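You operate a simulated robot arm through the tools that you are given. There is no shell and no other tool.

Carry out the task below with a simulated robot arm. There is one attempt and no reset: what you move stays moved.

JOB
Tip the blue water from both jars on the drain board into the trough, then flush it.
Fine: each jar goes back upright on the drain board; run the tap through the trough for a few seconds with the plug pipe out, and shut it; spill nothing outside; the shut jar on the glass bench and the other valves stay. Set down upright: glass jar.

The check looks at the end state, three seconds after you hand in, the way a careful person would. Anything else that was tipped, shoved, dropped, spilled or broken makes it a failure.

ROBOT AND FRAMES
A 7-joint arm with a two-finger parallel gripper, fixed in place. Base frame: the origin is on the floor under the middle of its stand, x ahead of it, y to its left, z up; the work surface is at about z = 0.85. Units: m, degrees, N and s.
It reaches about 0.966 m from its shoulder. Its first joint turns from -166.0 to 166.0 degrees. Payload 3.43 kg.
The tool frame sits at the grasp point between the pads (the TCP): z along the fingers, y along the line on which they close. The tips reach 0.03 m beyond it. Largest opening 0.094 m; finger width 0.028, thickness 0.01; the body of the gripper, 0.05 by 0.096 m, starts 0.055 m behind the TCP.
Orientation is that of the tool frame in the base frame, as a unit quaternion [x, y, z, w]. With the fingers straight down and closing along the base's y, the tool's x points along the base's -x, its y along +y and its z along -z.

CONTROLS
- The arm moves only by the tool apply_moves. Its argument "commands" is a list of rows, each an object (a shift or turn left out is 0, a gripper value left out holds the last) with "dp": the shift along the base's x, y, z in units of 25 mm (1.0 is 25 mm), a list of three; "rot": the turn, a rotation vector about the base's x, y, z in units of 5 degrees (1.0 is 5 degrees), a list of three. In form: [{"dp": [tx, ty, tz], "rot": [wx, wy, wz]}, ...]. A call has 1 to 20 rows; each row shifts and turns the commanded pose from where the row before left it. "gripper" is the opening in per cent of the stroke, from 0 (shut) to 100 (fully open), set as the call begins (left out, the last holds). A call with a number of a shift or a turn outside -1 to 1 is refused whole. Rows are played at 5 a second. More than 0.05 m and 8.6 degrees between two rows, or a gripper value outside its range, and nothing of the call is played. A pose out of reach is approached as far as the arm can. The call stops where the force on the tool passes 80 N (or 10 N more than at its start, if that is more) or the arm is blocked; 0.2 s more then pass. Each finger travels about 0.045 m/s and halts on what it meets, pressing with about 23 N; the grip force reading is that of the motor and also rises with nothing between the fingers. The clock runs only during rows and for 0.2 s after the last one: add rows that do not move to give the fingers time. It gives the time, the measured TCP pose, the force on the tool (base axes), the opening and the grip force at its end, in the units of the frame above (readings bear some noise), with the torque about the TCP (base axes, N m) and any sound that the robot's microphone picked up.
- Cameras (640 x 400 px; columns grow to the right, rows downward): "scene" is fixed at [0.396, -0.6487, 1.4542]; the picture's right is [0.97, 0.24, 0.00], its down [0.17, -0.68, -0.71] and it looks along [-0.17, 0.69, -0.70] (base axes); focal length 214 px, centre (320, 200). "wrist" rides on the gripper at [0.076, 0.014, -0.103] in the tool frame; the picture's right is [-0.18, 0.98, 0.00], its down [-0.75, -0.14, -0.64] and it looks along [-0.63, -0.12, 0.77] (tool axes); focal length 243 px, centre (320, 200). There is no depth. A picture from a camera that has moved, and an enlarged one, comes with that camera's place and axes in the base frame and with its lens. The place of the scene camera against the robot may be out by one fixed shift of up to 0.018 m in any direction.
- snapshot(camera): a new picture of that camera. The clock stands still meanwhile.
- raise_lower(by): slides the trunk up (or, below 0, down) by that many m; the arm rides with it, the base frame stays. It gives what a move gives, with no picture.
- enlarge(camera, box): a new picture of the part [left, top, right, bottom] of that camera's present view, enlarged. The clock stands still meanwhile.
- close_job(): hands the job in; it is judged then, once.

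Places have to be worked out from the pictures, the camera data and where the tool is seen. Open the gripper and draw the arm clear of the work before you hand the job in, unless the task says otherwise.

The tools are called after ">>>" as name(argument=value, ...) on one line, values as JSON. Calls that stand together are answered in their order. apply_moves: Moves the arm, as the interface text tells. Its arguments: {"type":"object","properties":{"commands":{"type":"array","items":{"type":"object","properties":{"dp":{"type":"array","items":{"type":"number"}},"rot":{"type":"array","items":{"type":"number"}}}}},"gripper":{"type":"number"}},"required":["commands"]} The other tools are called the same way: raise_lower (by) moves the trunk up or down; snapshot (camera) takes a picture; enlarge (camera, box) takes an enlarged picture of a part of a camera's view; close_job () hands the job in.

At the start:

```text
clock: 0.0
position: [0.2312, -0.5308, 1.1709]
ee_rot: [-0.002, 1.0, 0.0, 0.0]
contact_force: [-0.1, 0.0, 0.4]
ft_torque: [-0.02, -0.01, -0.03]
width: 0.0939
grip_force: 0.0
trunk travel left (down, up): [-0.325, 0.165]
```

scene: 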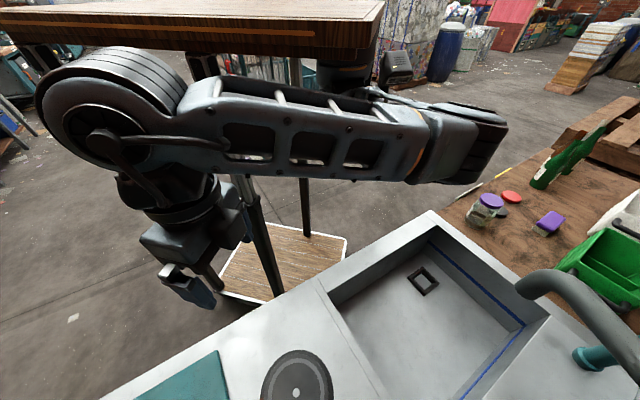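
wrist: 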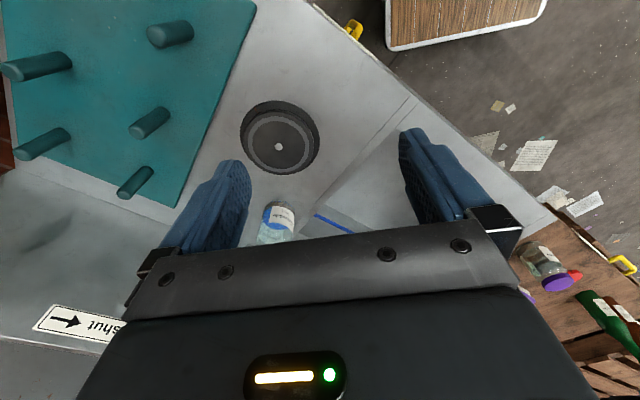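

I'll begin by taking a close look at both camera views to map out the scene before moving anything.

>>> enlarge(camera="scene", box=[320, 150, 640, 400])

>>> enlarge(camera="wrist", box=[0, 0, 400, 250])

>>> enlarge(camera="scene", box=[100, 200, 360, 400])

```text
1.60 times, centred on (480, 275) of scene
camera zoom: at [0.396, -0.6487, 1.4542], right [0.97, 0.24, 0.0], down [0.17, -0.68, -0.71], along [-0.17, 0.69, -0.7], focal length 343 px, centre (64, 80)
```

zoom: 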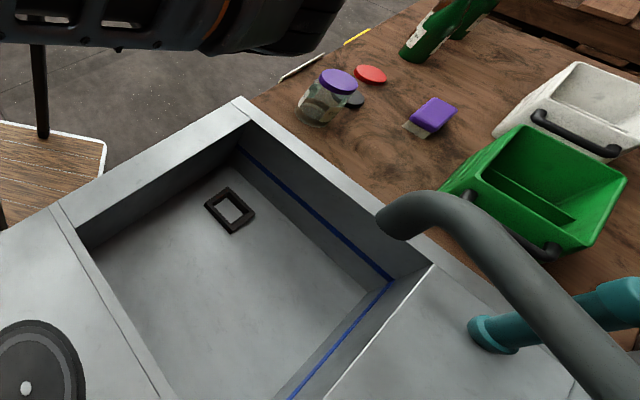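

```text
1.60 times, centred on (200, 125) of wrist
camera zoom: at [0.1536, -0.5174, 1.273], right [0.18, 0.98, 0.0], down [0.75, -0.14, 0.64], along [0.63, -0.12, -0.77], focal length 388 px, centre (512, 320)
```

zoom: 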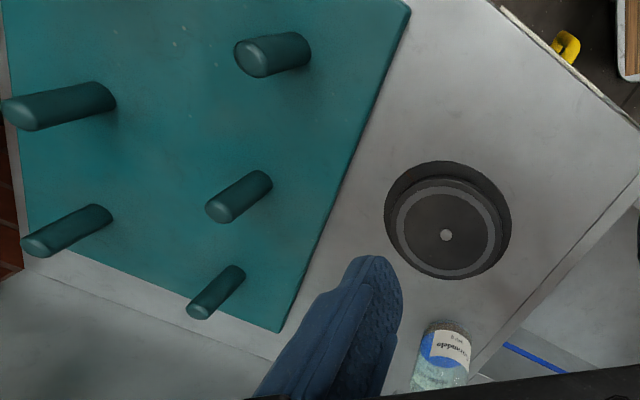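

```text
2.00 times, centred on (230, 300) of scene
camera zoom: at [0.396, -0.6487, 1.4542], right [0.97, 0.24, 0.0], down [0.17, -0.68, -0.71], along [-0.17, 0.69, -0.7], focal length 429 px, centre (500, 0)
```

zoom: 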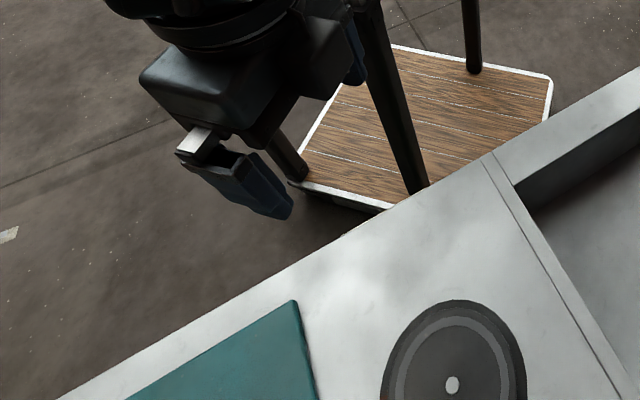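

The dark disc and a label jar show up near x≈0.35–0.50, y≈-0.65, with much of the bench hidden by the gripper. I'll raise the trunk to gain clearance and a wider view.

>>> raise_lower(by=0.12)

```text
clock: 1.5
position: [0.231, -0.5314, 1.2906]
ee_rot: [-0.002, 1.0, 0.0, 0.0]
contact_force: [-0.4, -0.3, -0.4]
ft_torque: [0.0, -0.01, -0.03]
width: 0.094
grip_force: 0.1
trunk travel left (down, up): [-0.445, 0.045]
```

The arm has risen to z≈1.29 freely. I'll tilt the wrist so the camera looks further forward, and take a picture.

>>> apply_moves(commands=[{"rot": [0, -1, 0]}, {"rot": [0, -1, 0]}, {"rot": [0, -1, 0]}, {"rot": [0, -1, 0]}, {"rot": [0, -1, 0]}])

>>> snapshot(camera="wrist")

>>> snapshot(camera="scene")

```text
clock: 2.7
position: [0.2317, -0.5318, 1.2902]
ee_rot: [-0.001, 0.976, 0.001, 0.217]
contact_force: [0.2, -0.1, 0.9]
ft_torque: [0.03, 0.04, 0.01]
width: 0.0941
grip_force: 0.0
trunk travel left (down, up): [-0.445, 0.045]
```

```text
taken
camera wrist: at [0.1175, -0.5174, 1.3512], right [0.17, 0.98, 0.08], down [0.41, -0.14, 0.9], along [0.9, -0.12, -0.43], focal length 243 px, centre (320, 200)
```

wrist: 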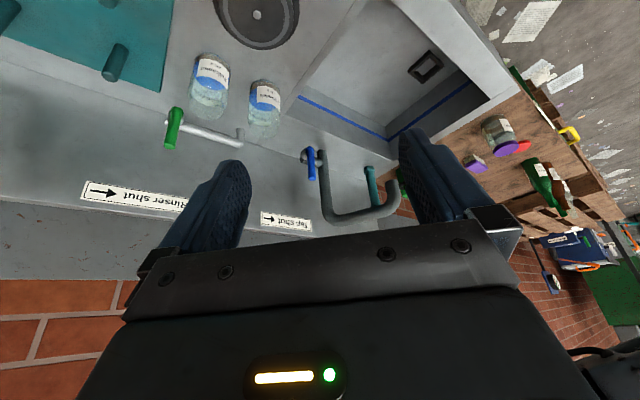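

```text
taken
```

scene: 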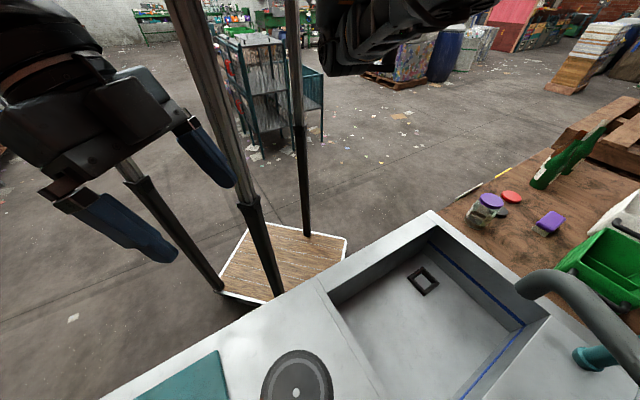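

Both jars, the green-handled rinser, the blue-handled tap, signs, drain and teal pipe are visible now. I'll zoom in on each of these regions.

>>> enlarge(camera="wrist", box=[60, 30, 300, 180])

>>> enlarge(camera="wrist", box=[240, 90, 420, 240])

>>> enlarge(camera="wrist", box=[60, 170, 320, 240])

>>> enlarge(camera="wrist", box=[280, 0, 520, 150])

```text
2.67 times, centred on (180, 105) of wrist
camera zoom: at [0.1175, -0.5174, 1.3512], right [0.17, 0.98, 0.08], down [0.41, -0.14, 0.9], along [0.9, -0.12, -0.43], focal length 647 px, centre (693, 453)
```

zoom: 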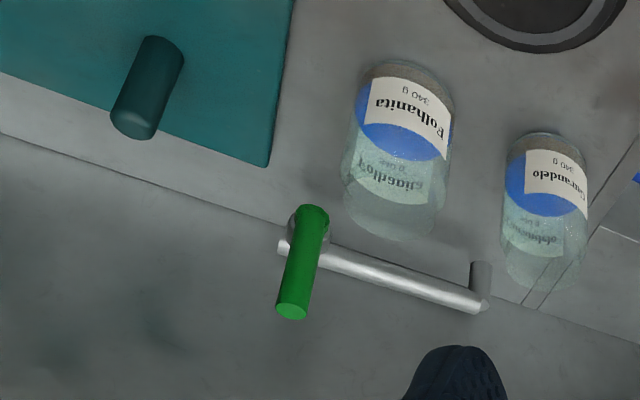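

```text
2.67 times, centred on (330, 165) of wrist
camera zoom: at [0.1175, -0.5174, 1.3512], right [0.17, 0.98, 0.08], down [0.41, -0.14, 0.9], along [0.9, -0.12, -0.43], focal length 647 px, centre (293, 293)
```

zoom: 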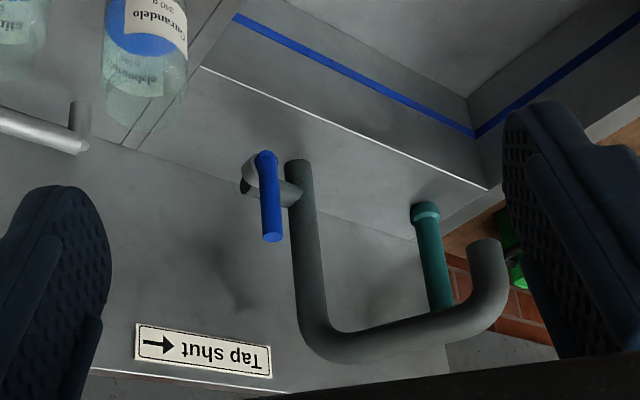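

```text
2.46 times, centred on (190, 205) of wrist
camera zoom: at [0.1175, -0.5174, 1.3512], right [0.17, 0.98, 0.08], down [0.41, -0.14, 0.9], along [0.9, -0.12, -0.43], focal length 597 px, centre (640, 188)
```

zoom: 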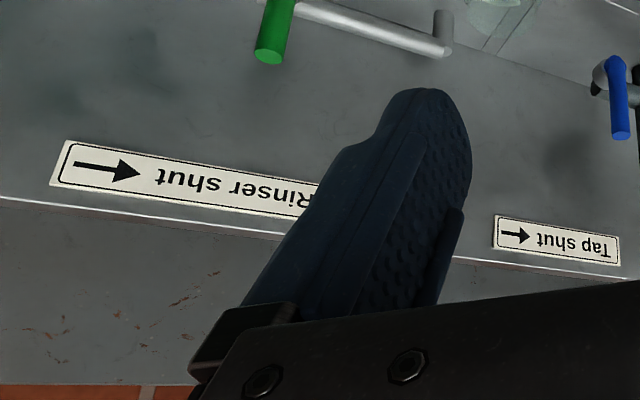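

```text
2.67 times, centred on (400, 75) of wrist
camera zoom: at [0.1175, -0.5174, 1.3512], right [0.17, 0.98, 0.08], down [0.41, -0.14, 0.9], along [0.9, -0.12, -0.43], focal length 647 px, centre (107, 533)
```

zoom: 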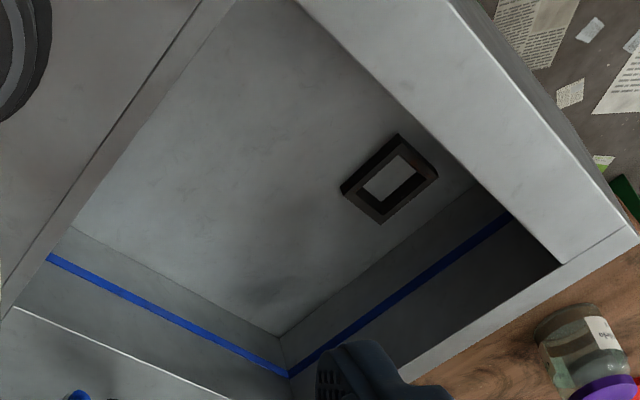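

Geometry so far: the counter's front edge runs about 45° in the base frame, the trough spans roughly u -0.04..0.42 along the counter, and both jars stand left of it near the back wall. The tap with a blue lever and the rinser with a green lever are on the back wall. I'll turn the tool by -45° about z so the camera faces the wall squarely.

>>> apply_moves(commands=[{"rot": [0, 0, -1]}, {"rot": [0, 0, -1]}, {"rot": [0, 0, -1]}, {"rot": [0, 0, -1]}, {"rot": [0, 0, -1]}, {"rot": [0, 0, -1]}, {"rot": [0, 0, -1]}, {"rot": [0, 0, -1]}, {"rot": [0, 0, -1]}])

>>> snapshot(camera="wrist")

```text
clock: 4.7
position: [0.2312, -0.532, 1.2905]
ee_rot: [0.374, 0.902, -0.083, 0.2]
contact_force: [0.1, -0.4, -0.2]
ft_torque: [0.01, 0.01, 0.02]
width: 0.0944
grip_force: 0.1
trunk travel left (down, up): [-0.445, 0.045]
```

```text
taken
camera wrist: at [0.1599, -0.4427, 1.3511], right [0.81, 0.58, 0.08], down [0.19, -0.39, 0.9], along [0.55, -0.72, -0.43], focal length 243 px, centre (320, 200)
```

wrist: 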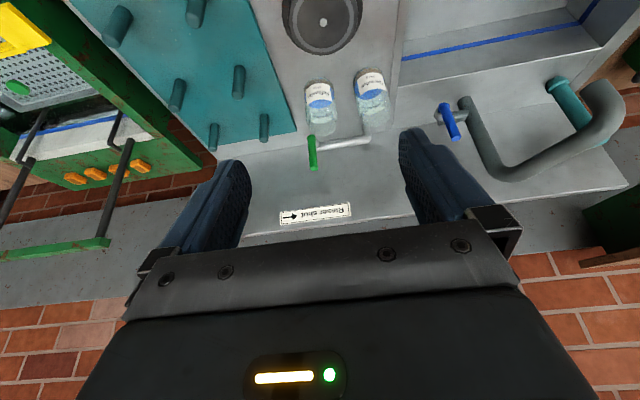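

The view is now nearly square to the wall. I'll enlarge the jars and the valves.

>>> enlarge(camera="wrist", box=[270, 50, 430, 150])

>>> enlarge(camera="wrist", box=[420, 50, 640, 190])

>>> enlarge(camera="wrist", box=[240, 120, 440, 240])

```text
4.00 times, centred on (350, 100) of wrist
camera zoom: at [0.1599, -0.4427, 1.3511], right [0.81, 0.58, 0.08], down [0.19, -0.39, 0.9], along [0.55, -0.72, -0.43], focal length 970 px, centre (200, 600)
```

zoom: 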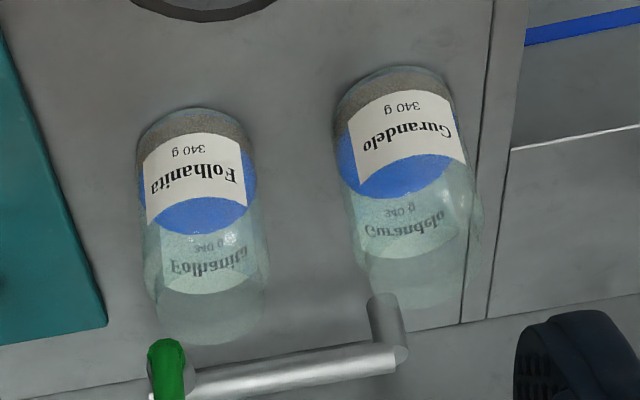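

```text
2.86 times, centred on (530, 120) of wrist
camera zoom: at [0.1599, -0.4427, 1.3511], right [0.81, 0.58, 0.08], down [0.19, -0.39, 0.9], along [0.55, -0.72, -0.43], focal length 693 px, centre (-280, 429)
```

zoom: 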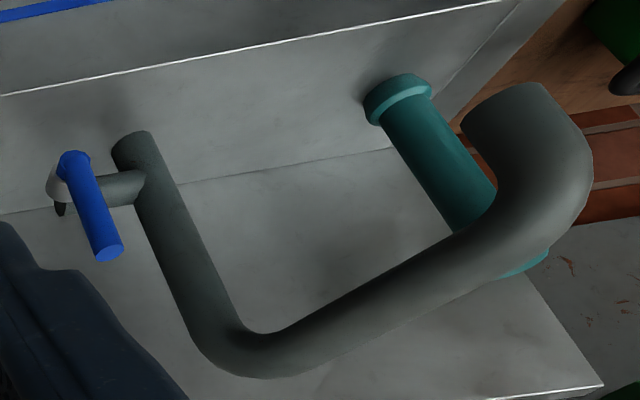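

```text
3.20 times, centred on (340, 180) of wrist
camera zoom: at [0.1599, -0.4427, 1.3511], right [0.81, 0.58, 0.08], down [0.19, -0.39, 0.9], along [0.55, -0.72, -0.43], focal length 776 px, centre (256, 264)
```

zoom: 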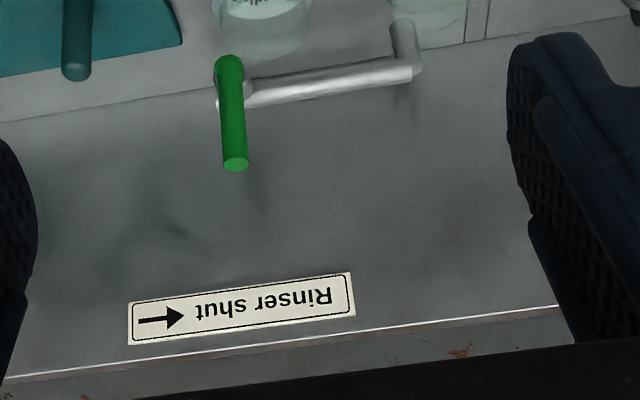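

Both jars stand at about d≈0.85 from the base along the -45° direction: jar "Folhanita" near [0.44,-0.76], jar "Gurandelo" near [0.53,-0.67], each ~0.067 wide and ~0.105 tall, with blue water in the lower half. I'll pitch the tool towards horizontal high up, for a side grasp, and see that the arm follows.

>>> apply_moves(commands=[{"dp": [0.48, 0.14, 0], "rot": [-0.707, -0.707, 0]}, {"dp": [0.48, 0.14, 0], "rot": [-0.707, -0.707, 0]}, {"dp": [0.48, 0.14, 0], "rot": [-0.707, -0.707, 0]}, {"dp": [0.48, 0.14, 0], "rot": [-0.707, -0.707, 0]}, {"dp": [0.48, 0.14, 0], "rot": [-0.707, -0.707, 0]}, {"dp": [0.48, 0.14, 0], "rot": [-0.707, -0.707, 0]}, {"dp": [0.48, 0.14, 0], "rot": [-0.707, -0.707, 0]}, {"dp": [0.48, 0.14, 0], "rot": [-0.707, -0.707, 0]}, {"dp": [0.48, 0.14, 0], "rot": [-0.707, -0.707, 0]}, {"dp": [0.48, 0.14, 0], "rot": [-0.707, -0.707, 0]}])

>>> snapshot(camera="wrist")

>>> snapshot(camera="scene")

```text
clock: 6.9
position: [0.352, -0.4946, 1.2733]
ee_rot: [0.306, 0.747, -0.227, 0.545]
contact_force: [0.2, 0.3, -0.4]
ft_torque: [-0.01, 0.02, -0.03]
width: 0.094
grip_force: 0.0
trunk travel left (down, up): [-0.445, 0.045]
```

```text
taken
camera wrist: at [0.2746, -0.3992, 1.2319], right [0.73, 0.66, 0.17], down [-0.37, 0.17, 0.91], along [0.57, -0.73, 0.37], focal length 243 px, centre (320, 200)
```

wrist: 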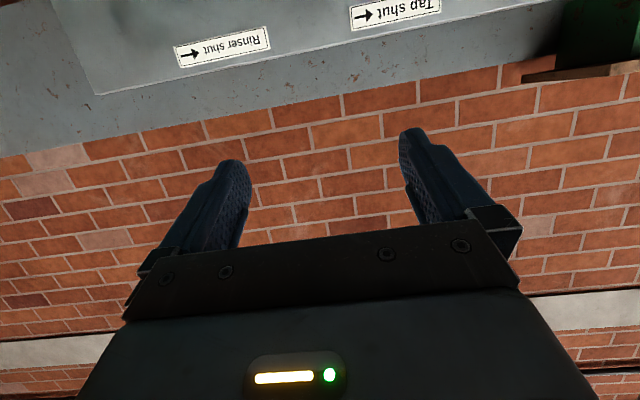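

```text
taken
```

scene: 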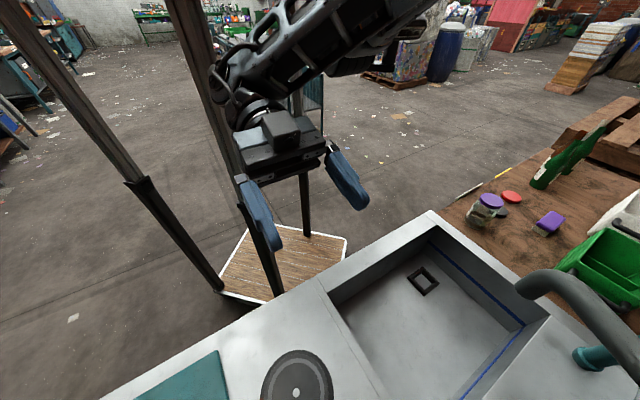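

The pitch is nearly horizontal, but the wrist camera now hangs beneath the gripper, which would be too low over the counter. I'll hold for a moment to see whether the pose settles, before testing a roll.

>>> apply_moves(commands=[{}, {}, {}])

```text
clock: 7.7
position: [0.3508, -0.4944, 1.2709]
ee_rot: [0.31, 0.746, -0.224, 0.545]
contact_force: [0.8, 0.1, 0.1]
ft_torque: [0.0, 0.0, -0.03]
width: 0.0942
grip_force: 0.1
trunk travel left (down, up): [-0.445, 0.045]
```

The pose is held short by a wrist limit at this height (pitch about -17°), so lower trunk will be better later. Now I'll test rolling the tool about its own axis, to bring the camera on top.

>>> apply_moves(commands=[{"dp": [0, 0, -0.8], "rot": [0.42, 0.42, 0]}, {"rot": [0.675, -0.673, -0.303]}, {"rot": [0.675, -0.673, -0.303]}, {"rot": [0.675, -0.673, -0.303]}, {"rot": [0.675, -0.673, -0.303]}, {"rot": [0.675, -0.673, -0.303]}, {"rot": [0.675, -0.673, -0.303]}, {"rot": [0.675, -0.673, -0.303]}, {"rot": [0.675, -0.673, -0.303]}, {"rot": [0.675, -0.673, -0.303]}, {"rot": [0.675, -0.673, -0.303]}, {"rot": [0.675, -0.673, -0.303]}, {"rot": [0.675, -0.673, -0.303]}, {"rot": [0.675, -0.673, -0.303]}, {"rot": [0.675, -0.673, -0.303]}, {"rot": [0.675, -0.673, -0.303]}, {"rot": [0.675, -0.673, -0.303]}, {"rot": [0.675, -0.673, -0.303]}, {"rot": [0.675, -0.673, -0.303]}])

>>> snapshot(camera="scene")

```text
clock: 11.7
position: [0.3501, -0.4942, 1.2511]
ee_rot: [0.758, 0.315, 0.225, 0.525]
contact_force: [0.2, -0.2, -0.4]
ft_torque: [0.0, 0.02, 0.0]
width: 0.0941
grip_force: 0.0
trunk travel left (down, up): [-0.445, 0.045]
```

```text
taken
```

scene: 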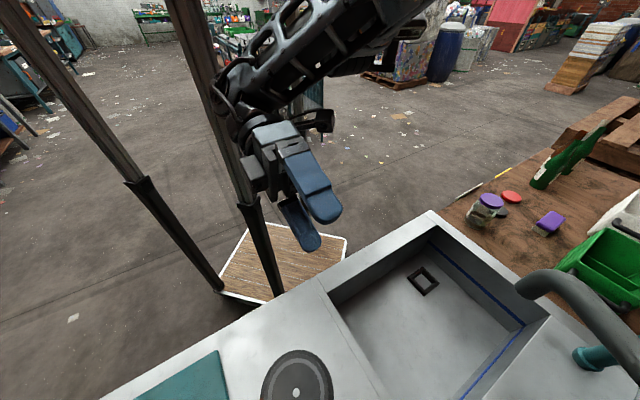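

The +90° roll worked cleanly with the camera now on the +u side. I'll roll another 90° to bring the camera on top.

>>> apply_moves(commands=[{"rot": [0.675, -0.66, -0.34]}, {"rot": [0.675, -0.66, -0.34]}, {"rot": [0.675, -0.66, -0.34]}, {"rot": [0.675, -0.66, -0.34]}, {"rot": [0.675, -0.66, -0.34]}, {"rot": [0.675, -0.66, -0.34]}, {"rot": [0.675, -0.66, -0.34]}, {"rot": [0.675, -0.66, -0.34]}, {"rot": [0.675, -0.66, -0.34]}, {"rot": [0.675, -0.66, -0.34]}, {"rot": [0.675, -0.66, -0.34]}, {"rot": [0.675, -0.66, -0.34]}, {"rot": [0.675, -0.66, -0.34]}, {"rot": [0.675, -0.66, -0.34]}, {"rot": [0.675, -0.66, -0.34]}, {"rot": [0.675, -0.66, -0.34]}, {"rot": [0.675, -0.66, -0.34]}, {"rot": [0.675, -0.66, -0.34]}])

>>> snapshot(camera="wrist")

>>> snapshot(camera="scene")

```text
clock: 14.7
position: [0.3893, -0.4186, 1.1473]
ee_rot: [0.822, -0.116, 0.491, 0.265]
contact_force: [0.5, 0.7, -0.3]
ft_torque: [0.05, -0.04, 0.01]
width: 0.094
grip_force: 0.1
out of reach, approached as far as the arm can: row 9, 10, 11, 12, 13, 14, 15
trunk travel left (down, up): [-0.445, 0.045]
stopped in row 15: the arm was blocked; the commanded pose is now the measured one
```

```text
taken
camera wrist: at [0.3417, -0.3695, 1.2568], right [-0.53, -0.83, 0.16], down [-0.78, 0.42, -0.46], along [0.32, -0.37, -0.88], focal length 243 px, centre (320, 200)
```

wrist: 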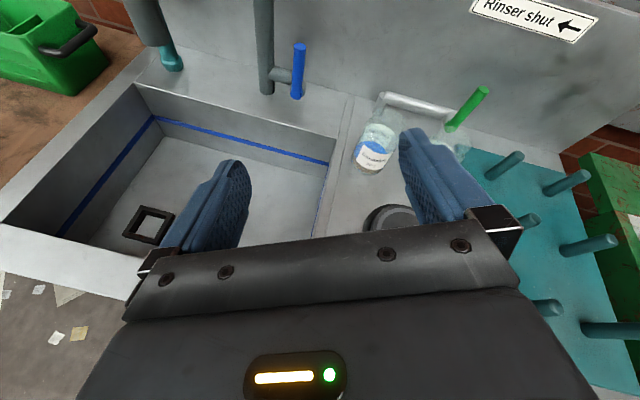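

```text
taken
```

scene: 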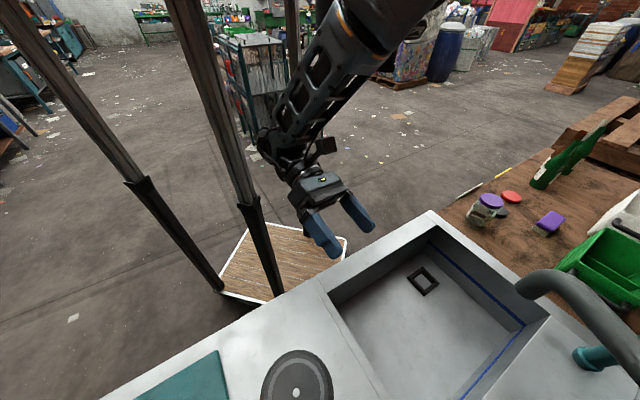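

The roll limit came at roughly +130°, and the arm stopped in free space (forces ≈0). The picture is now upright and useful, so I'll zoom into the valves and jars.

>>> enlarge(camera="wrist", box=[220, 0, 340, 110])

>>> enlarge(camera="wrist", box=[330, 70, 510, 210])

>>> enlarge(camera="wrist", box=[60, 80, 260, 280])

```text
3.64 times, centred on (280, 55) of wrist
camera zoom: at [0.3417, -0.3695, 1.2568], right [-0.53, -0.83, 0.16], down [-0.78, 0.42, -0.46], along [0.32, -0.37, -0.88], focal length 882 px, centre (466, 727)
```

zoom: 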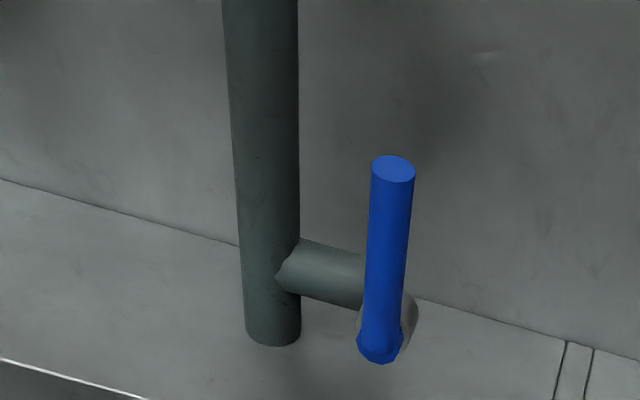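

```text
2.86 times, centred on (420, 140) of wrist
camera zoom: at [0.3417, -0.3695, 1.2568], right [-0.53, -0.83, 0.16], down [-0.78, 0.42, -0.46], along [0.32, -0.37, -0.88], focal length 693 px, centre (34, 371)
```

zoom: 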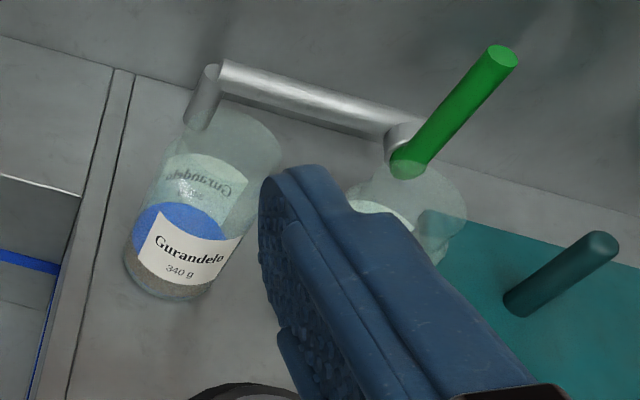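

```text
2.00 times, centred on (160, 180) of wrist
camera zoom: at [0.3417, -0.3695, 1.2568], right [-0.53, -0.83, 0.16], down [-0.78, 0.42, -0.46], along [0.32, -0.37, -0.88], focal length 485 px, centre (640, 240)
```

zoom: 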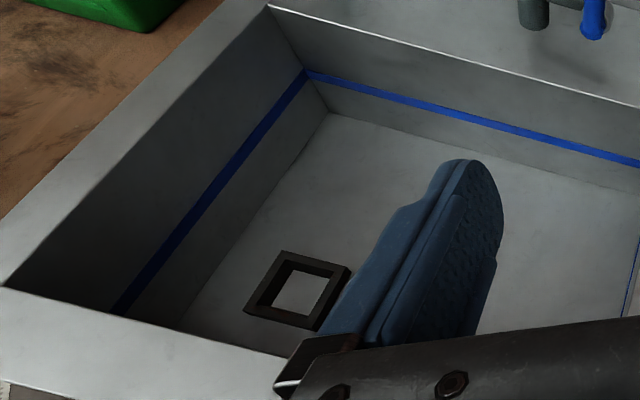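

The zoom shows the layout well. The tap's blue lever (hub near u≈0.07, d≈0.955, z≈0.89) points straight up like the green one, and the signs' "shut" arrows point left (+u), so opening should be a push to the right. The teal plug pipe stands on the ledge, so the drain is open. I'll roll back the other way, since the joint limit is on the + side.

>>> apply_moves(commands=[{"dp": [0.14, -0.08, 0.1], "rot": [-0.746, 0.55, 0.378]}, {"dp": [0.14, -0.08, 0.1], "rot": [-0.746, 0.55, 0.378]}, {"dp": [0.14, -0.08, 0.1], "rot": [-0.746, 0.55, 0.378]}, {"dp": [0.14, -0.08, 0.1], "rot": [-0.746, 0.55, 0.378]}, {"dp": [0.14, -0.08, 0.1], "rot": [-0.746, 0.55, 0.378]}, {"dp": [0.14, -0.08, 0.1], "rot": [-0.746, 0.55, 0.378]}, {"dp": [0.14, -0.08, 0.1], "rot": [-0.746, 0.55, 0.378]}, {"dp": [0.14, -0.08, 0.1], "rot": [-0.746, 0.55, 0.378]}, {"dp": [0.14, -0.08, 0.1], "rot": [-0.746, 0.55, 0.378]}, {"dp": [0.14, -0.08, 0.1], "rot": [-0.746, 0.55, 0.378]}, {"dp": [0.14, -0.08, 0.1], "rot": [-0.746, 0.55, 0.378]}, {"dp": [0.14, -0.08, 0.1], "rot": [-0.746, 0.55, 0.378]}, {"dp": [0.14, -0.08, 0.1], "rot": [-0.746, 0.55, 0.378]}, {"dp": [0.14, -0.08, 0.1], "rot": [-0.746, 0.55, 0.378]}, {"dp": [0.14, -0.08, 0.1], "rot": [-0.746, 0.55, 0.378]}, {"dp": [0.14, -0.08, 0.1], "rot": [-0.746, 0.55, 0.378]}, {"dp": [0.14, -0.08, 0.1], "rot": [-0.746, 0.55, 0.378]}, {"dp": [0.14, -0.08, 0.1], "rot": [-0.746, 0.55, 0.378]}, {"dp": [0.14, -0.08, 0.1], "rot": [-0.746, 0.55, 0.378]}, {"dp": [0.14, -0.08, 0.1], "rot": [-0.746, 0.55, 0.378]}])

>>> apply_moves(commands=[{"rot": [-0.746, 0.55, 0.378]}, {"rot": [-0.746, 0.55, 0.378]}, {"rot": [-0.746, 0.55, 0.378]}, {"rot": [-0.746, 0.55, 0.378]}, {"rot": [-0.746, 0.55, 0.378]}, {"rot": [-0.746, 0.55, 0.378]}, {"rot": [-0.746, 0.55, 0.378]}, {"rot": [-0.746, 0.55, 0.378]}, {"rot": [-0.746, 0.55, 0.378]}, {"rot": [-0.746, 0.55, 0.378]}, {"rot": [-0.746, 0.55, 0.378]}, {"rot": [-0.746, 0.55, 0.378]}, {}])

>>> snapshot(camera="scene")

```text
clock: 18.9
position: [0.4592, -0.4602, 1.196]
ee_rot: [0.617, 0.559, 0.112, 0.543]
contact_force: [0.2, 0.0, 0.0]
ft_torque: [0.0, -0.03, 0.01]
width: 0.0941
grip_force: 0.0
trunk travel left (down, up): [-0.445, 0.045]
```

```text
clock: 21.7
position: [0.4597, -0.46, 1.1982]
ee_rot: [0.256, 0.791, -0.177, 0.528]
contact_force: [-0.2, 0.3, 0.0]
ft_torque: [-0.03, 0.0, 0.0]
width: 0.094
grip_force: 0.1
trunk travel left (down, up): [-0.445, 0.045]
```

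```text
taken
```

scene: 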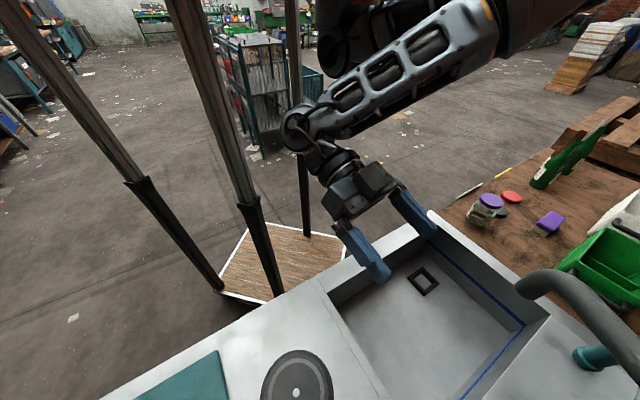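

The arm is back at roll 0 with the tool pitched ~22° down. Going the negative way should leave the camera on top with room for pouring, so I'll roll -180° about the tool axis here in free air.

>>> apply_moves(commands=[{"rot": [-0.745, 0.55, 0.382]}, {"rot": [-0.745, 0.55, 0.382]}, {"rot": [-0.745, 0.55, 0.382]}, {"rot": [-0.745, 0.55, 0.382]}, {"rot": [-0.745, 0.55, 0.382]}, {"rot": [-0.745, 0.55, 0.382]}, {"rot": [-0.745, 0.55, 0.382]}, {"rot": [-0.745, 0.55, 0.382]}, {"rot": [-0.745, 0.55, 0.382]}, {"rot": [-0.745, 0.55, 0.382]}, {"rot": [-0.745, 0.55, 0.382]}, {"rot": [-0.745, 0.55, 0.382]}, {"rot": [-0.745, 0.55, 0.382]}, {"rot": [-0.745, 0.55, 0.382]}, {"rot": [-0.745, 0.55, 0.382]}, {"rot": [-0.745, 0.55, 0.382]}, {"rot": [-0.745, 0.55, 0.382]}, {"rot": [-0.745, 0.55, 0.382]}])

>>> apply_moves(commands=[{"rot": [-0.745, 0.55, 0.382]}, {"rot": [-0.745, 0.55, 0.382]}, {"rot": [-0.745, 0.55, 0.382]}, {"rot": [-0.745, 0.55, 0.382]}, {"rot": [-0.745, 0.55, 0.382]}, {"rot": [-0.745, 0.55, 0.382]}, {"rot": [-0.745, 0.55, 0.382]}, {"rot": [-0.745, 0.55, 0.382]}, {"rot": [-0.745, 0.55, 0.382]}, {"rot": [-0.745, 0.55, 0.382]}, {"rot": [-0.745, 0.55, 0.382]}, {"rot": [-0.745, 0.55, 0.382]}, {"rot": [-0.745, 0.55, 0.382]}, {"rot": [-0.745, 0.55, 0.382]}, {"rot": [-0.745, 0.55, 0.382]}, {"rot": [-0.745, 0.55, 0.382]}, {"rot": [-0.745, 0.55, 0.382]}, {"rot": [-0.745, 0.55, 0.382]}])

>>> snapshot(camera="wrist")

>>> snapshot(camera="scene")

```text
clock: 25.5
position: [0.4595, -0.4593, 1.1986]
ee_rot: [-0.379, 0.74, -0.498, 0.247]
contact_force: [0.0, 0.2, 0.0]
ft_torque: [0.01, 0.02, 0.0]
width: 0.094
grip_force: 0.0
trunk travel left (down, up): [-0.445, 0.045]
```

```text
clock: 29.3
position: [0.4589, -0.4595, 1.1983]
ee_rot: [0.792, -0.252, 0.526, 0.179]
contact_force: [-0.7, 0.4, -0.7]
ft_torque: [0.0, 0.02, 0.03]
width: 0.094
grip_force: 0.1
trunk travel left (down, up): [-0.445, 0.045]
```

```text
taken
camera wrist: at [0.3974, -0.4311, 1.3082], right [-0.64, -0.76, -0.15], down [-0.63, 0.63, -0.45], along [0.44, -0.19, -0.88], focal length 243 px, centre (320, 200)
```

wrist: 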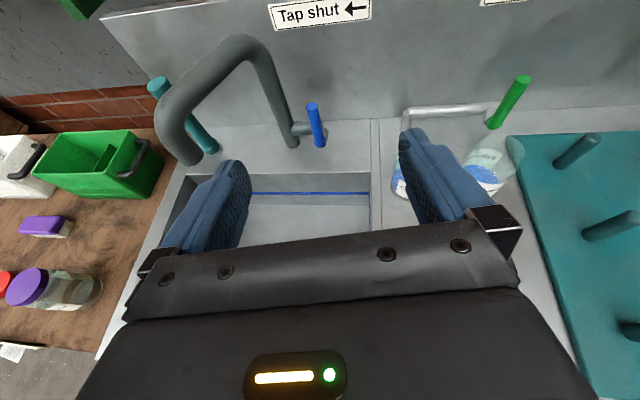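

```text
taken
```

scene: 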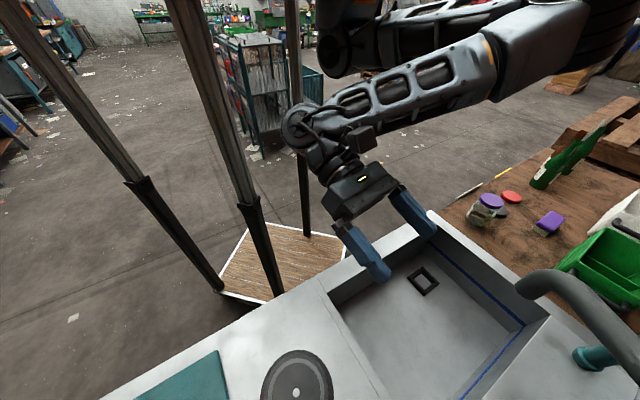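

Roll -180° succeeded: camera on top, view upright, levers and signs clear ("Tap shut ←"). Now I'll align azimuth to -45°, pitch to about -18°, and shift to a spot in front of the nearer jar (Gurandelo), still high.

>>> apply_moves(commands=[{"dp": [-0.52, -0.64, 0], "rot": [-0.13, -0.13, -0.34]}, {"dp": [-0.52, -0.64, 0], "rot": [-0.13, -0.13, -0.34]}, {"dp": [-0.52, -0.64, 0], "rot": [-0.13, -0.13, -0.34]}, {"dp": [-0.52, -0.64, 0], "rot": [-0.13, -0.13, -0.34]}, {"dp": [-0.52, -0.64, 0], "rot": [-0.13, -0.13, -0.34]}, {}])

>>> raise_lower(by=-0.12)

>>> snapshot(camera="wrist")

>>> snapshot(camera="scene")

```text
clock: 30.7
position: [0.3939, -0.541, 1.2005]
ee_rot: [0.749, -0.301, 0.542, 0.233]
contact_force: [-1.3, -0.3, 0.9]
ft_torque: [0.02, 0.02, 0.0]
width: 0.094
grip_force: 0.1
trunk travel left (down, up): [-0.445, 0.045]
```

```text
clock: 32.2
position: [0.3937, -0.5398, 1.0793]
ee_rot: [0.75, -0.3, 0.543, 0.232]
contact_force: [-0.4, -0.3, 0.2]
ft_torque: [0.01, -0.04, -0.02]
width: 0.0941
grip_force: 0.0
trunk travel left (down, up): [-0.325, 0.165]
```

```text
taken
camera wrist: at [0.3318, -0.4964, 1.1827], right [-0.73, -0.66, -0.15], down [-0.51, 0.68, -0.52], along [0.45, -0.31, -0.84], focal length 243 px, centre (320, 200)
```

wrist: 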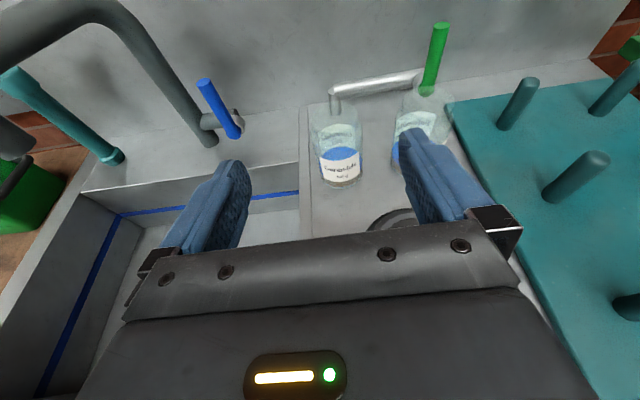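

```text
taken
```

scene: 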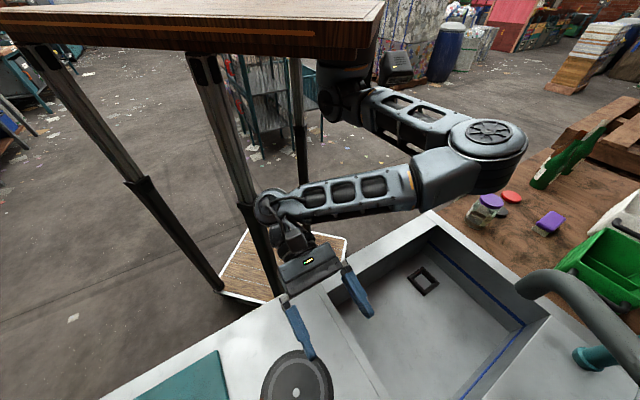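

All as planned: arm in free space, elbow well above the trough, both jars in view. I'll enlarge the jar area to fix their positions.

>>> enlarge(camera="wrist", box=[290, 60, 450, 200])

>>> enlarge(camera="wrist", box=[180, 60, 320, 200])

```text
2.86 times, centred on (370, 130) of wrist
camera zoom: at [0.3318, -0.4964, 1.1827], right [-0.73, -0.66, -0.15], down [-0.51, 0.68, -0.52], along [0.45, -0.31, -0.84], focal length 693 px, centre (177, 400)
```

zoom: 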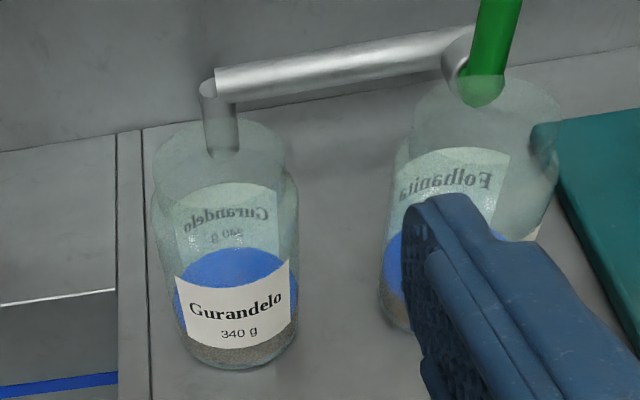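

```text
2.86 times, centred on (250, 130) of wrist
camera zoom: at [0.3318, -0.4964, 1.1827], right [-0.73, -0.66, -0.15], down [-0.51, 0.68, -0.52], along [0.45, -0.31, -0.84], focal length 693 px, centre (520, 400)
```

zoom: 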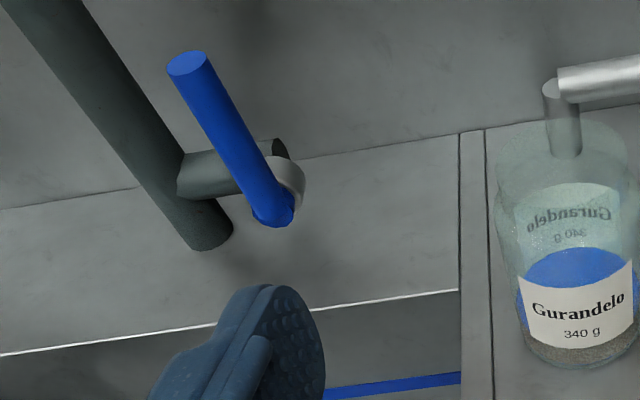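

Jar 2 (Gurandelo) solves to about u=-0.110, d=0.849 (base [0.52,-0.68]), rim z≈0.96. I'll descend straight to z≈0.975 in front of it and check the pose and picture.

>>> apply_moves(commands=[{"dp": [-0.04, -0.04, -0.7]}, {"dp": [-0.04, -0.04, -0.7]}, {"dp": [-0.04, -0.04, -0.7]}, {"dp": [-0.04, -0.04, -0.7]}, {"dp": [-0.04, -0.04, -0.7]}, {"dp": [0, 0, -0.66]}, {}])

>>> snapshot(camera="wrist")

>>> snapshot(camera="scene")

```text
clock: 33.8
position: [0.39, -0.5452, 0.9758]
ee_rot: [0.75, -0.301, 0.541, 0.232]
contact_force: [0.3, 0.3, 0.5]
ft_torque: [-0.02, 0.01, 0.01]
width: 0.0941
grip_force: 0.1
trunk travel left (down, up): [-0.325, 0.165]
```

```text
taken
camera wrist: at [0.327, -0.5017, 1.0789], right [-0.73, -0.66, -0.15], down [-0.51, 0.68, -0.52], along [0.45, -0.31, -0.84], focal length 243 px, centre (320, 200)
```

wrist: 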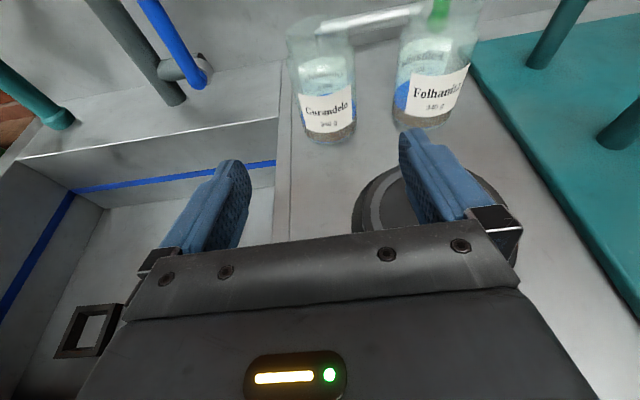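

```text
taken
```

scene: 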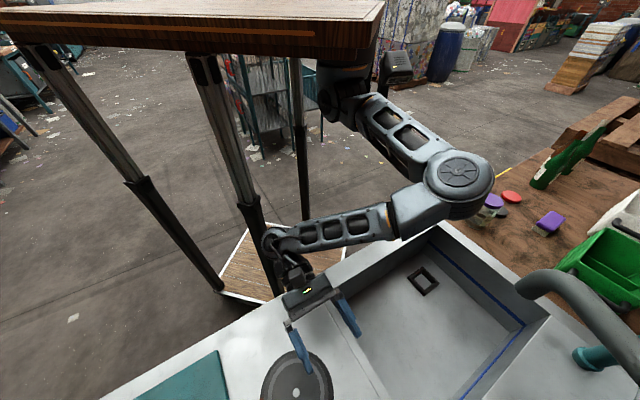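

The pose tracked exactly, with the elbow over the trough at z≈1.13. I'll advance 0.10 m along the tool axis, stopping short of the jar, to check finger centring.

>>> apply_moves(commands=[{"dp": [0.566, -0.566, -0.26]}, {"dp": [0.566, -0.566, -0.26]}, {"dp": [0.566, -0.566, -0.26]}, {"dp": [0.566, -0.566, -0.26]}, {"dp": [0.566, -0.566, -0.26]}, {}])

>>> snapshot(camera="wrist")

>>> snapshot(camera="scene")

```text
clock: 35.2
position: [0.4619, -0.6156, 0.9407]
ee_rot: [0.749, -0.301, 0.542, 0.233]
contact_force: [-0.5, 0.6, 0.7]
ft_torque: [-0.05, -0.02, 0.03]
width: 0.0938
grip_force: 0.1
trunk travel left (down, up): [-0.325, 0.165]
```

```text
taken
camera wrist: at [0.3991, -0.5726, 1.0458], right [-0.73, -0.66, -0.15], down [-0.51, 0.68, -0.52], along [0.45, -0.31, -0.84], focal length 243 px, centre (320, 200)
```

wrist: 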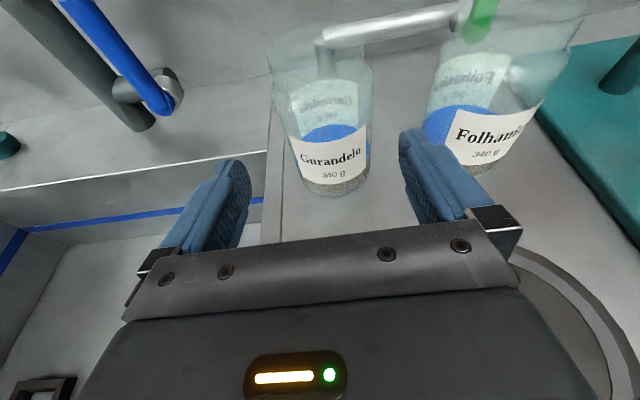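

```text
taken
```

scene: 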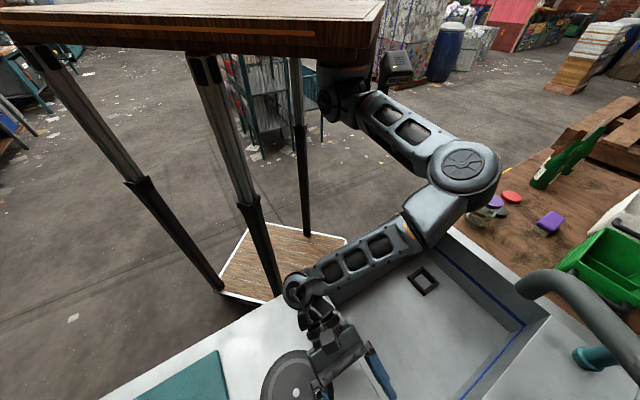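

The jar lies between the fingers' lines, a bit ahead of the tips. I'll zoom to measure the jar's edges and centre the grip.

>>> enlarge(camera="wrist", box=[200, 10, 460, 220])

```text
1.90 times, centred on (330, 115) of wrist
camera zoom: at [0.3991, -0.5726, 1.0458], right [-0.73, -0.66, -0.15], down [-0.51, 0.68, -0.52], along [0.45, -0.31, -0.84], focal length 462 px, centre (301, 362)
```

zoom: 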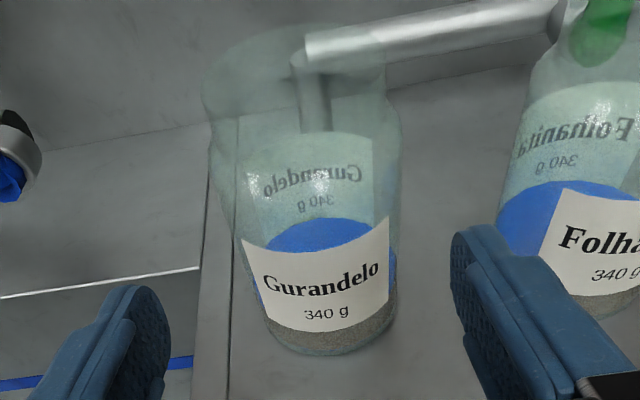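

The jar centre comes out at u≈-0.117, d≈0.849, about 8 mm to the right of the tool line, with its rim at z≈0.967. I'll shift by that amount, then advance so the fingers straddle the jar at z≈0.915.

>>> apply_moves(commands=[{"dp": [-0.24, -0.24, 0]}, {"dp": [0.458, -0.458, -0.208]}, {"dp": [0.458, -0.458, -0.208]}, {"dp": [0.458, -0.458, -0.208]}, {}])

>>> snapshot(camera="wrist")

```text
clock: 36.4
position: [0.4882, -0.6565, 0.9258]
ee_rot: [0.75, -0.3, 0.541, 0.232]
contact_force: [0.5, -0.1, 0.3]
ft_torque: [0.0, 0.02, -0.03]
width: 0.094
grip_force: 0.0
trunk travel left (down, up): [-0.325, 0.165]
```

```text
taken
camera wrist: at [0.4257, -0.613, 1.0298], right [-0.73, -0.66, -0.15], down [-0.51, 0.68, -0.52], along [0.45, -0.31, -0.84], focal length 243 px, centre (320, 200)
```

wrist: 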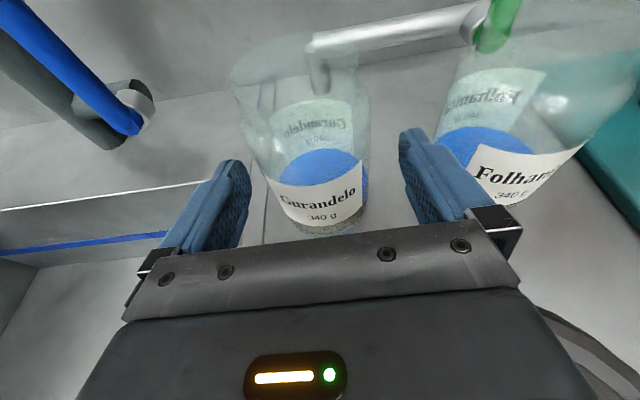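

The fingers are entering either side of the jar with near-equal gaps (recomputed centre u≈-0.117). I'll go the last ~33 mm.

>>> apply_moves(commands=[{"dp": [0.33, -0.29, -0.145]}, {"dp": [0.33, -0.29, -0.145]}, {"dp": [0.33, -0.29, -0.145]}, {}])

>>> snapshot(camera="wrist")

```text
clock: 37.4
position: [0.5135, -0.6782, 0.9153]
ee_rot: [0.75, -0.302, 0.541, 0.233]
contact_force: [-0.1, 0.5, -0.3]
ft_torque: [0.02, 0.01, -0.03]
width: 0.0941
grip_force: 0.0
trunk travel left (down, up): [-0.325, 0.165]
```

```text
taken
camera wrist: at [0.4503, -0.6342, 1.0186], right [-0.73, -0.66, -0.15], down [-0.51, 0.68, -0.52], along [0.45, -0.31, -0.84], focal length 243 px, centre (320, 200)
```

wrist: 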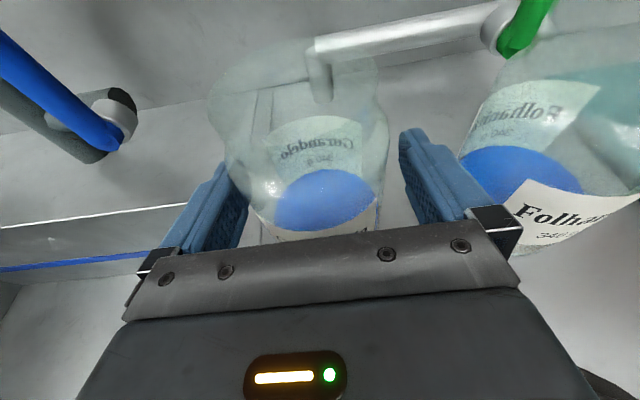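

The tool is centred on the jar (TCP u=-0.1165 against jar u≈-0.117), with no contact. I'll close the fingers on it now.

>>> apply_moves(commands=[{}, {}, {}, {}, {}], gripper=50)

>>> snapshot(camera="wrist")

```text
clock: 38.6
position: [0.5138, -0.6778, 0.9142]
ee_rot: [0.75, -0.301, 0.542, 0.232]
contact_force: [-1.3, 0.8, 1.9]
ft_torque: [0.15, -0.14, 0.0]
width: 0.0757
grip_force: 23.2
trunk travel left (down, up): [-0.325, 0.165]
```

```text
taken
camera wrist: at [0.4502, -0.6341, 1.0188], right [-0.73, -0.66, -0.15], down [-0.51, 0.68, -0.52], along [0.45, -0.31, -0.84], focal length 243 px, centre (320, 200)
```

wrist: 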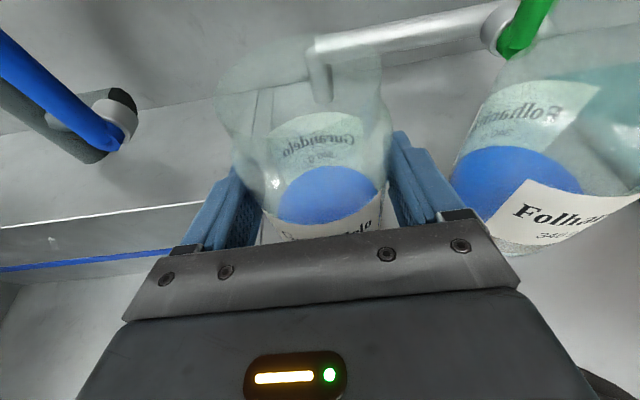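

The jar is held: width 0.0757 m, grip 23 N. I'll lift it gently 30 mm and check the load.

>>> apply_moves(commands=[{"dp": [0, 0, 0.2]}, {"dp": [0, 0, 0.3]}, {"dp": [0, 0, 0.4]}, {"dp": [0, 0, 0.3]}, {}])

>>> snapshot(camera="wrist")

```text
clock: 39.8
position: [0.513, -0.6774, 0.9456]
ee_rot: [0.75, -0.301, 0.541, 0.232]
contact_force: [0.2, -0.4, -2.9]
ft_torque: [0.02, 0.04, 0.01]
width: 0.0754
grip_force: 22.6
trunk travel left (down, up): [-0.325, 0.165]
```

```text
taken
camera wrist: at [0.4502, -0.6336, 1.0499], right [-0.73, -0.66, -0.15], down [-0.51, 0.68, -0.52], along [0.45, -0.31, -0.84], focal length 243 px, centre (320, 200)
```

wrist: 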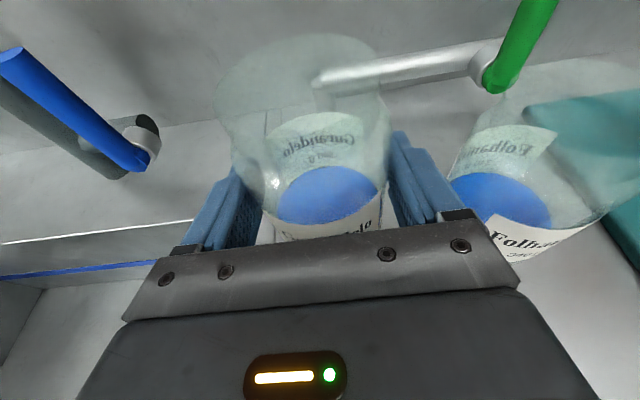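

The jar is clear of the board with about 3 N of load and level. I'll carry it slowly, upright, towards the trough (target u≈0.20, d≈0.675), stopping midway to look.

>>> apply_moves(commands=[{"dp": [0.05, 0.16, 0.01]}, {"dp": [0.087, 0.28, 0.012]}, {"dp": [0.124, 0.4, 0.017]}, {"dp": [0.124, 0.4, 0.017]}, {"dp": [0.124, 0.4, 0.017]}, {"dp": [0.124, 0.4, 0.017]}, {"dp": [0.124, 0.4, 0.017]}, {"dp": [0.124, 0.4, 0.017]}, {"dp": [0.124, 0.4, 0.017]}, {"dp": [0.124, 0.4, 0.017]}, {"dp": [0.124, 0.4, 0.017]}, {"dp": [0.124, 0.4, 0.017]}, {"dp": [0.124, 0.4, 0.017]}, {"dp": [0.124, 0.4, 0.017]}, {"dp": [0.124, 0.4, 0.017]}, {"dp": [0.124, 0.4, 0.017]}])

>>> snapshot(camera="wrist")

>>> snapshot(camera="scene")

```text
clock: 43.2
position: [0.5597, -0.5268, 0.9514]
ee_rot: [0.75, -0.301, 0.541, 0.233]
contact_force: [-0.2, 0.5, -3.1]
ft_torque: [0.04, 0.03, 0.02]
width: 0.0754
grip_force: 23.7
trunk travel left (down, up): [-0.325, 0.165]
```

```text
taken
camera wrist: at [0.497, -0.4828, 1.0558], right [-0.73, -0.66, -0.15], down [-0.51, 0.68, -0.52], along [0.45, -0.31, -0.84], focal length 243 px, centre (320, 200)
```

wrist: 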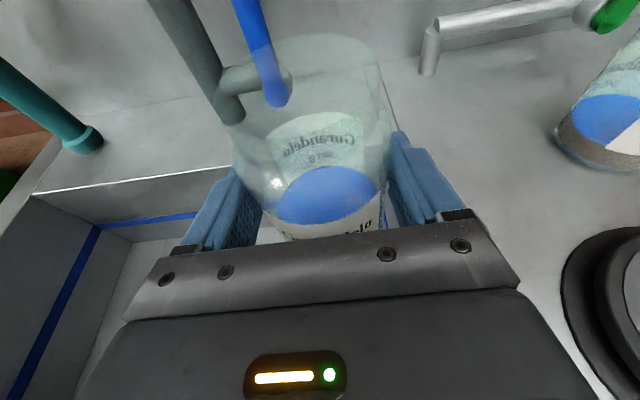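

```text
taken
```

scene: 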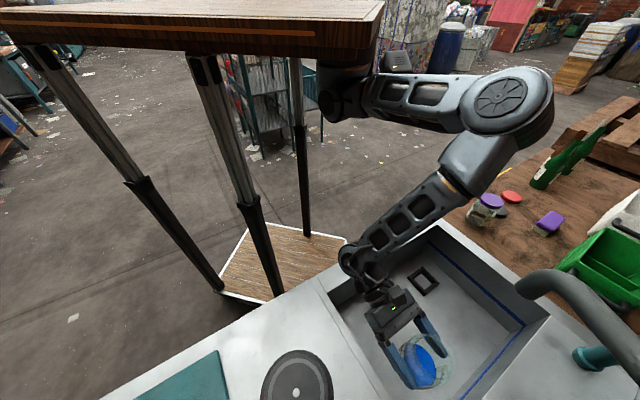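

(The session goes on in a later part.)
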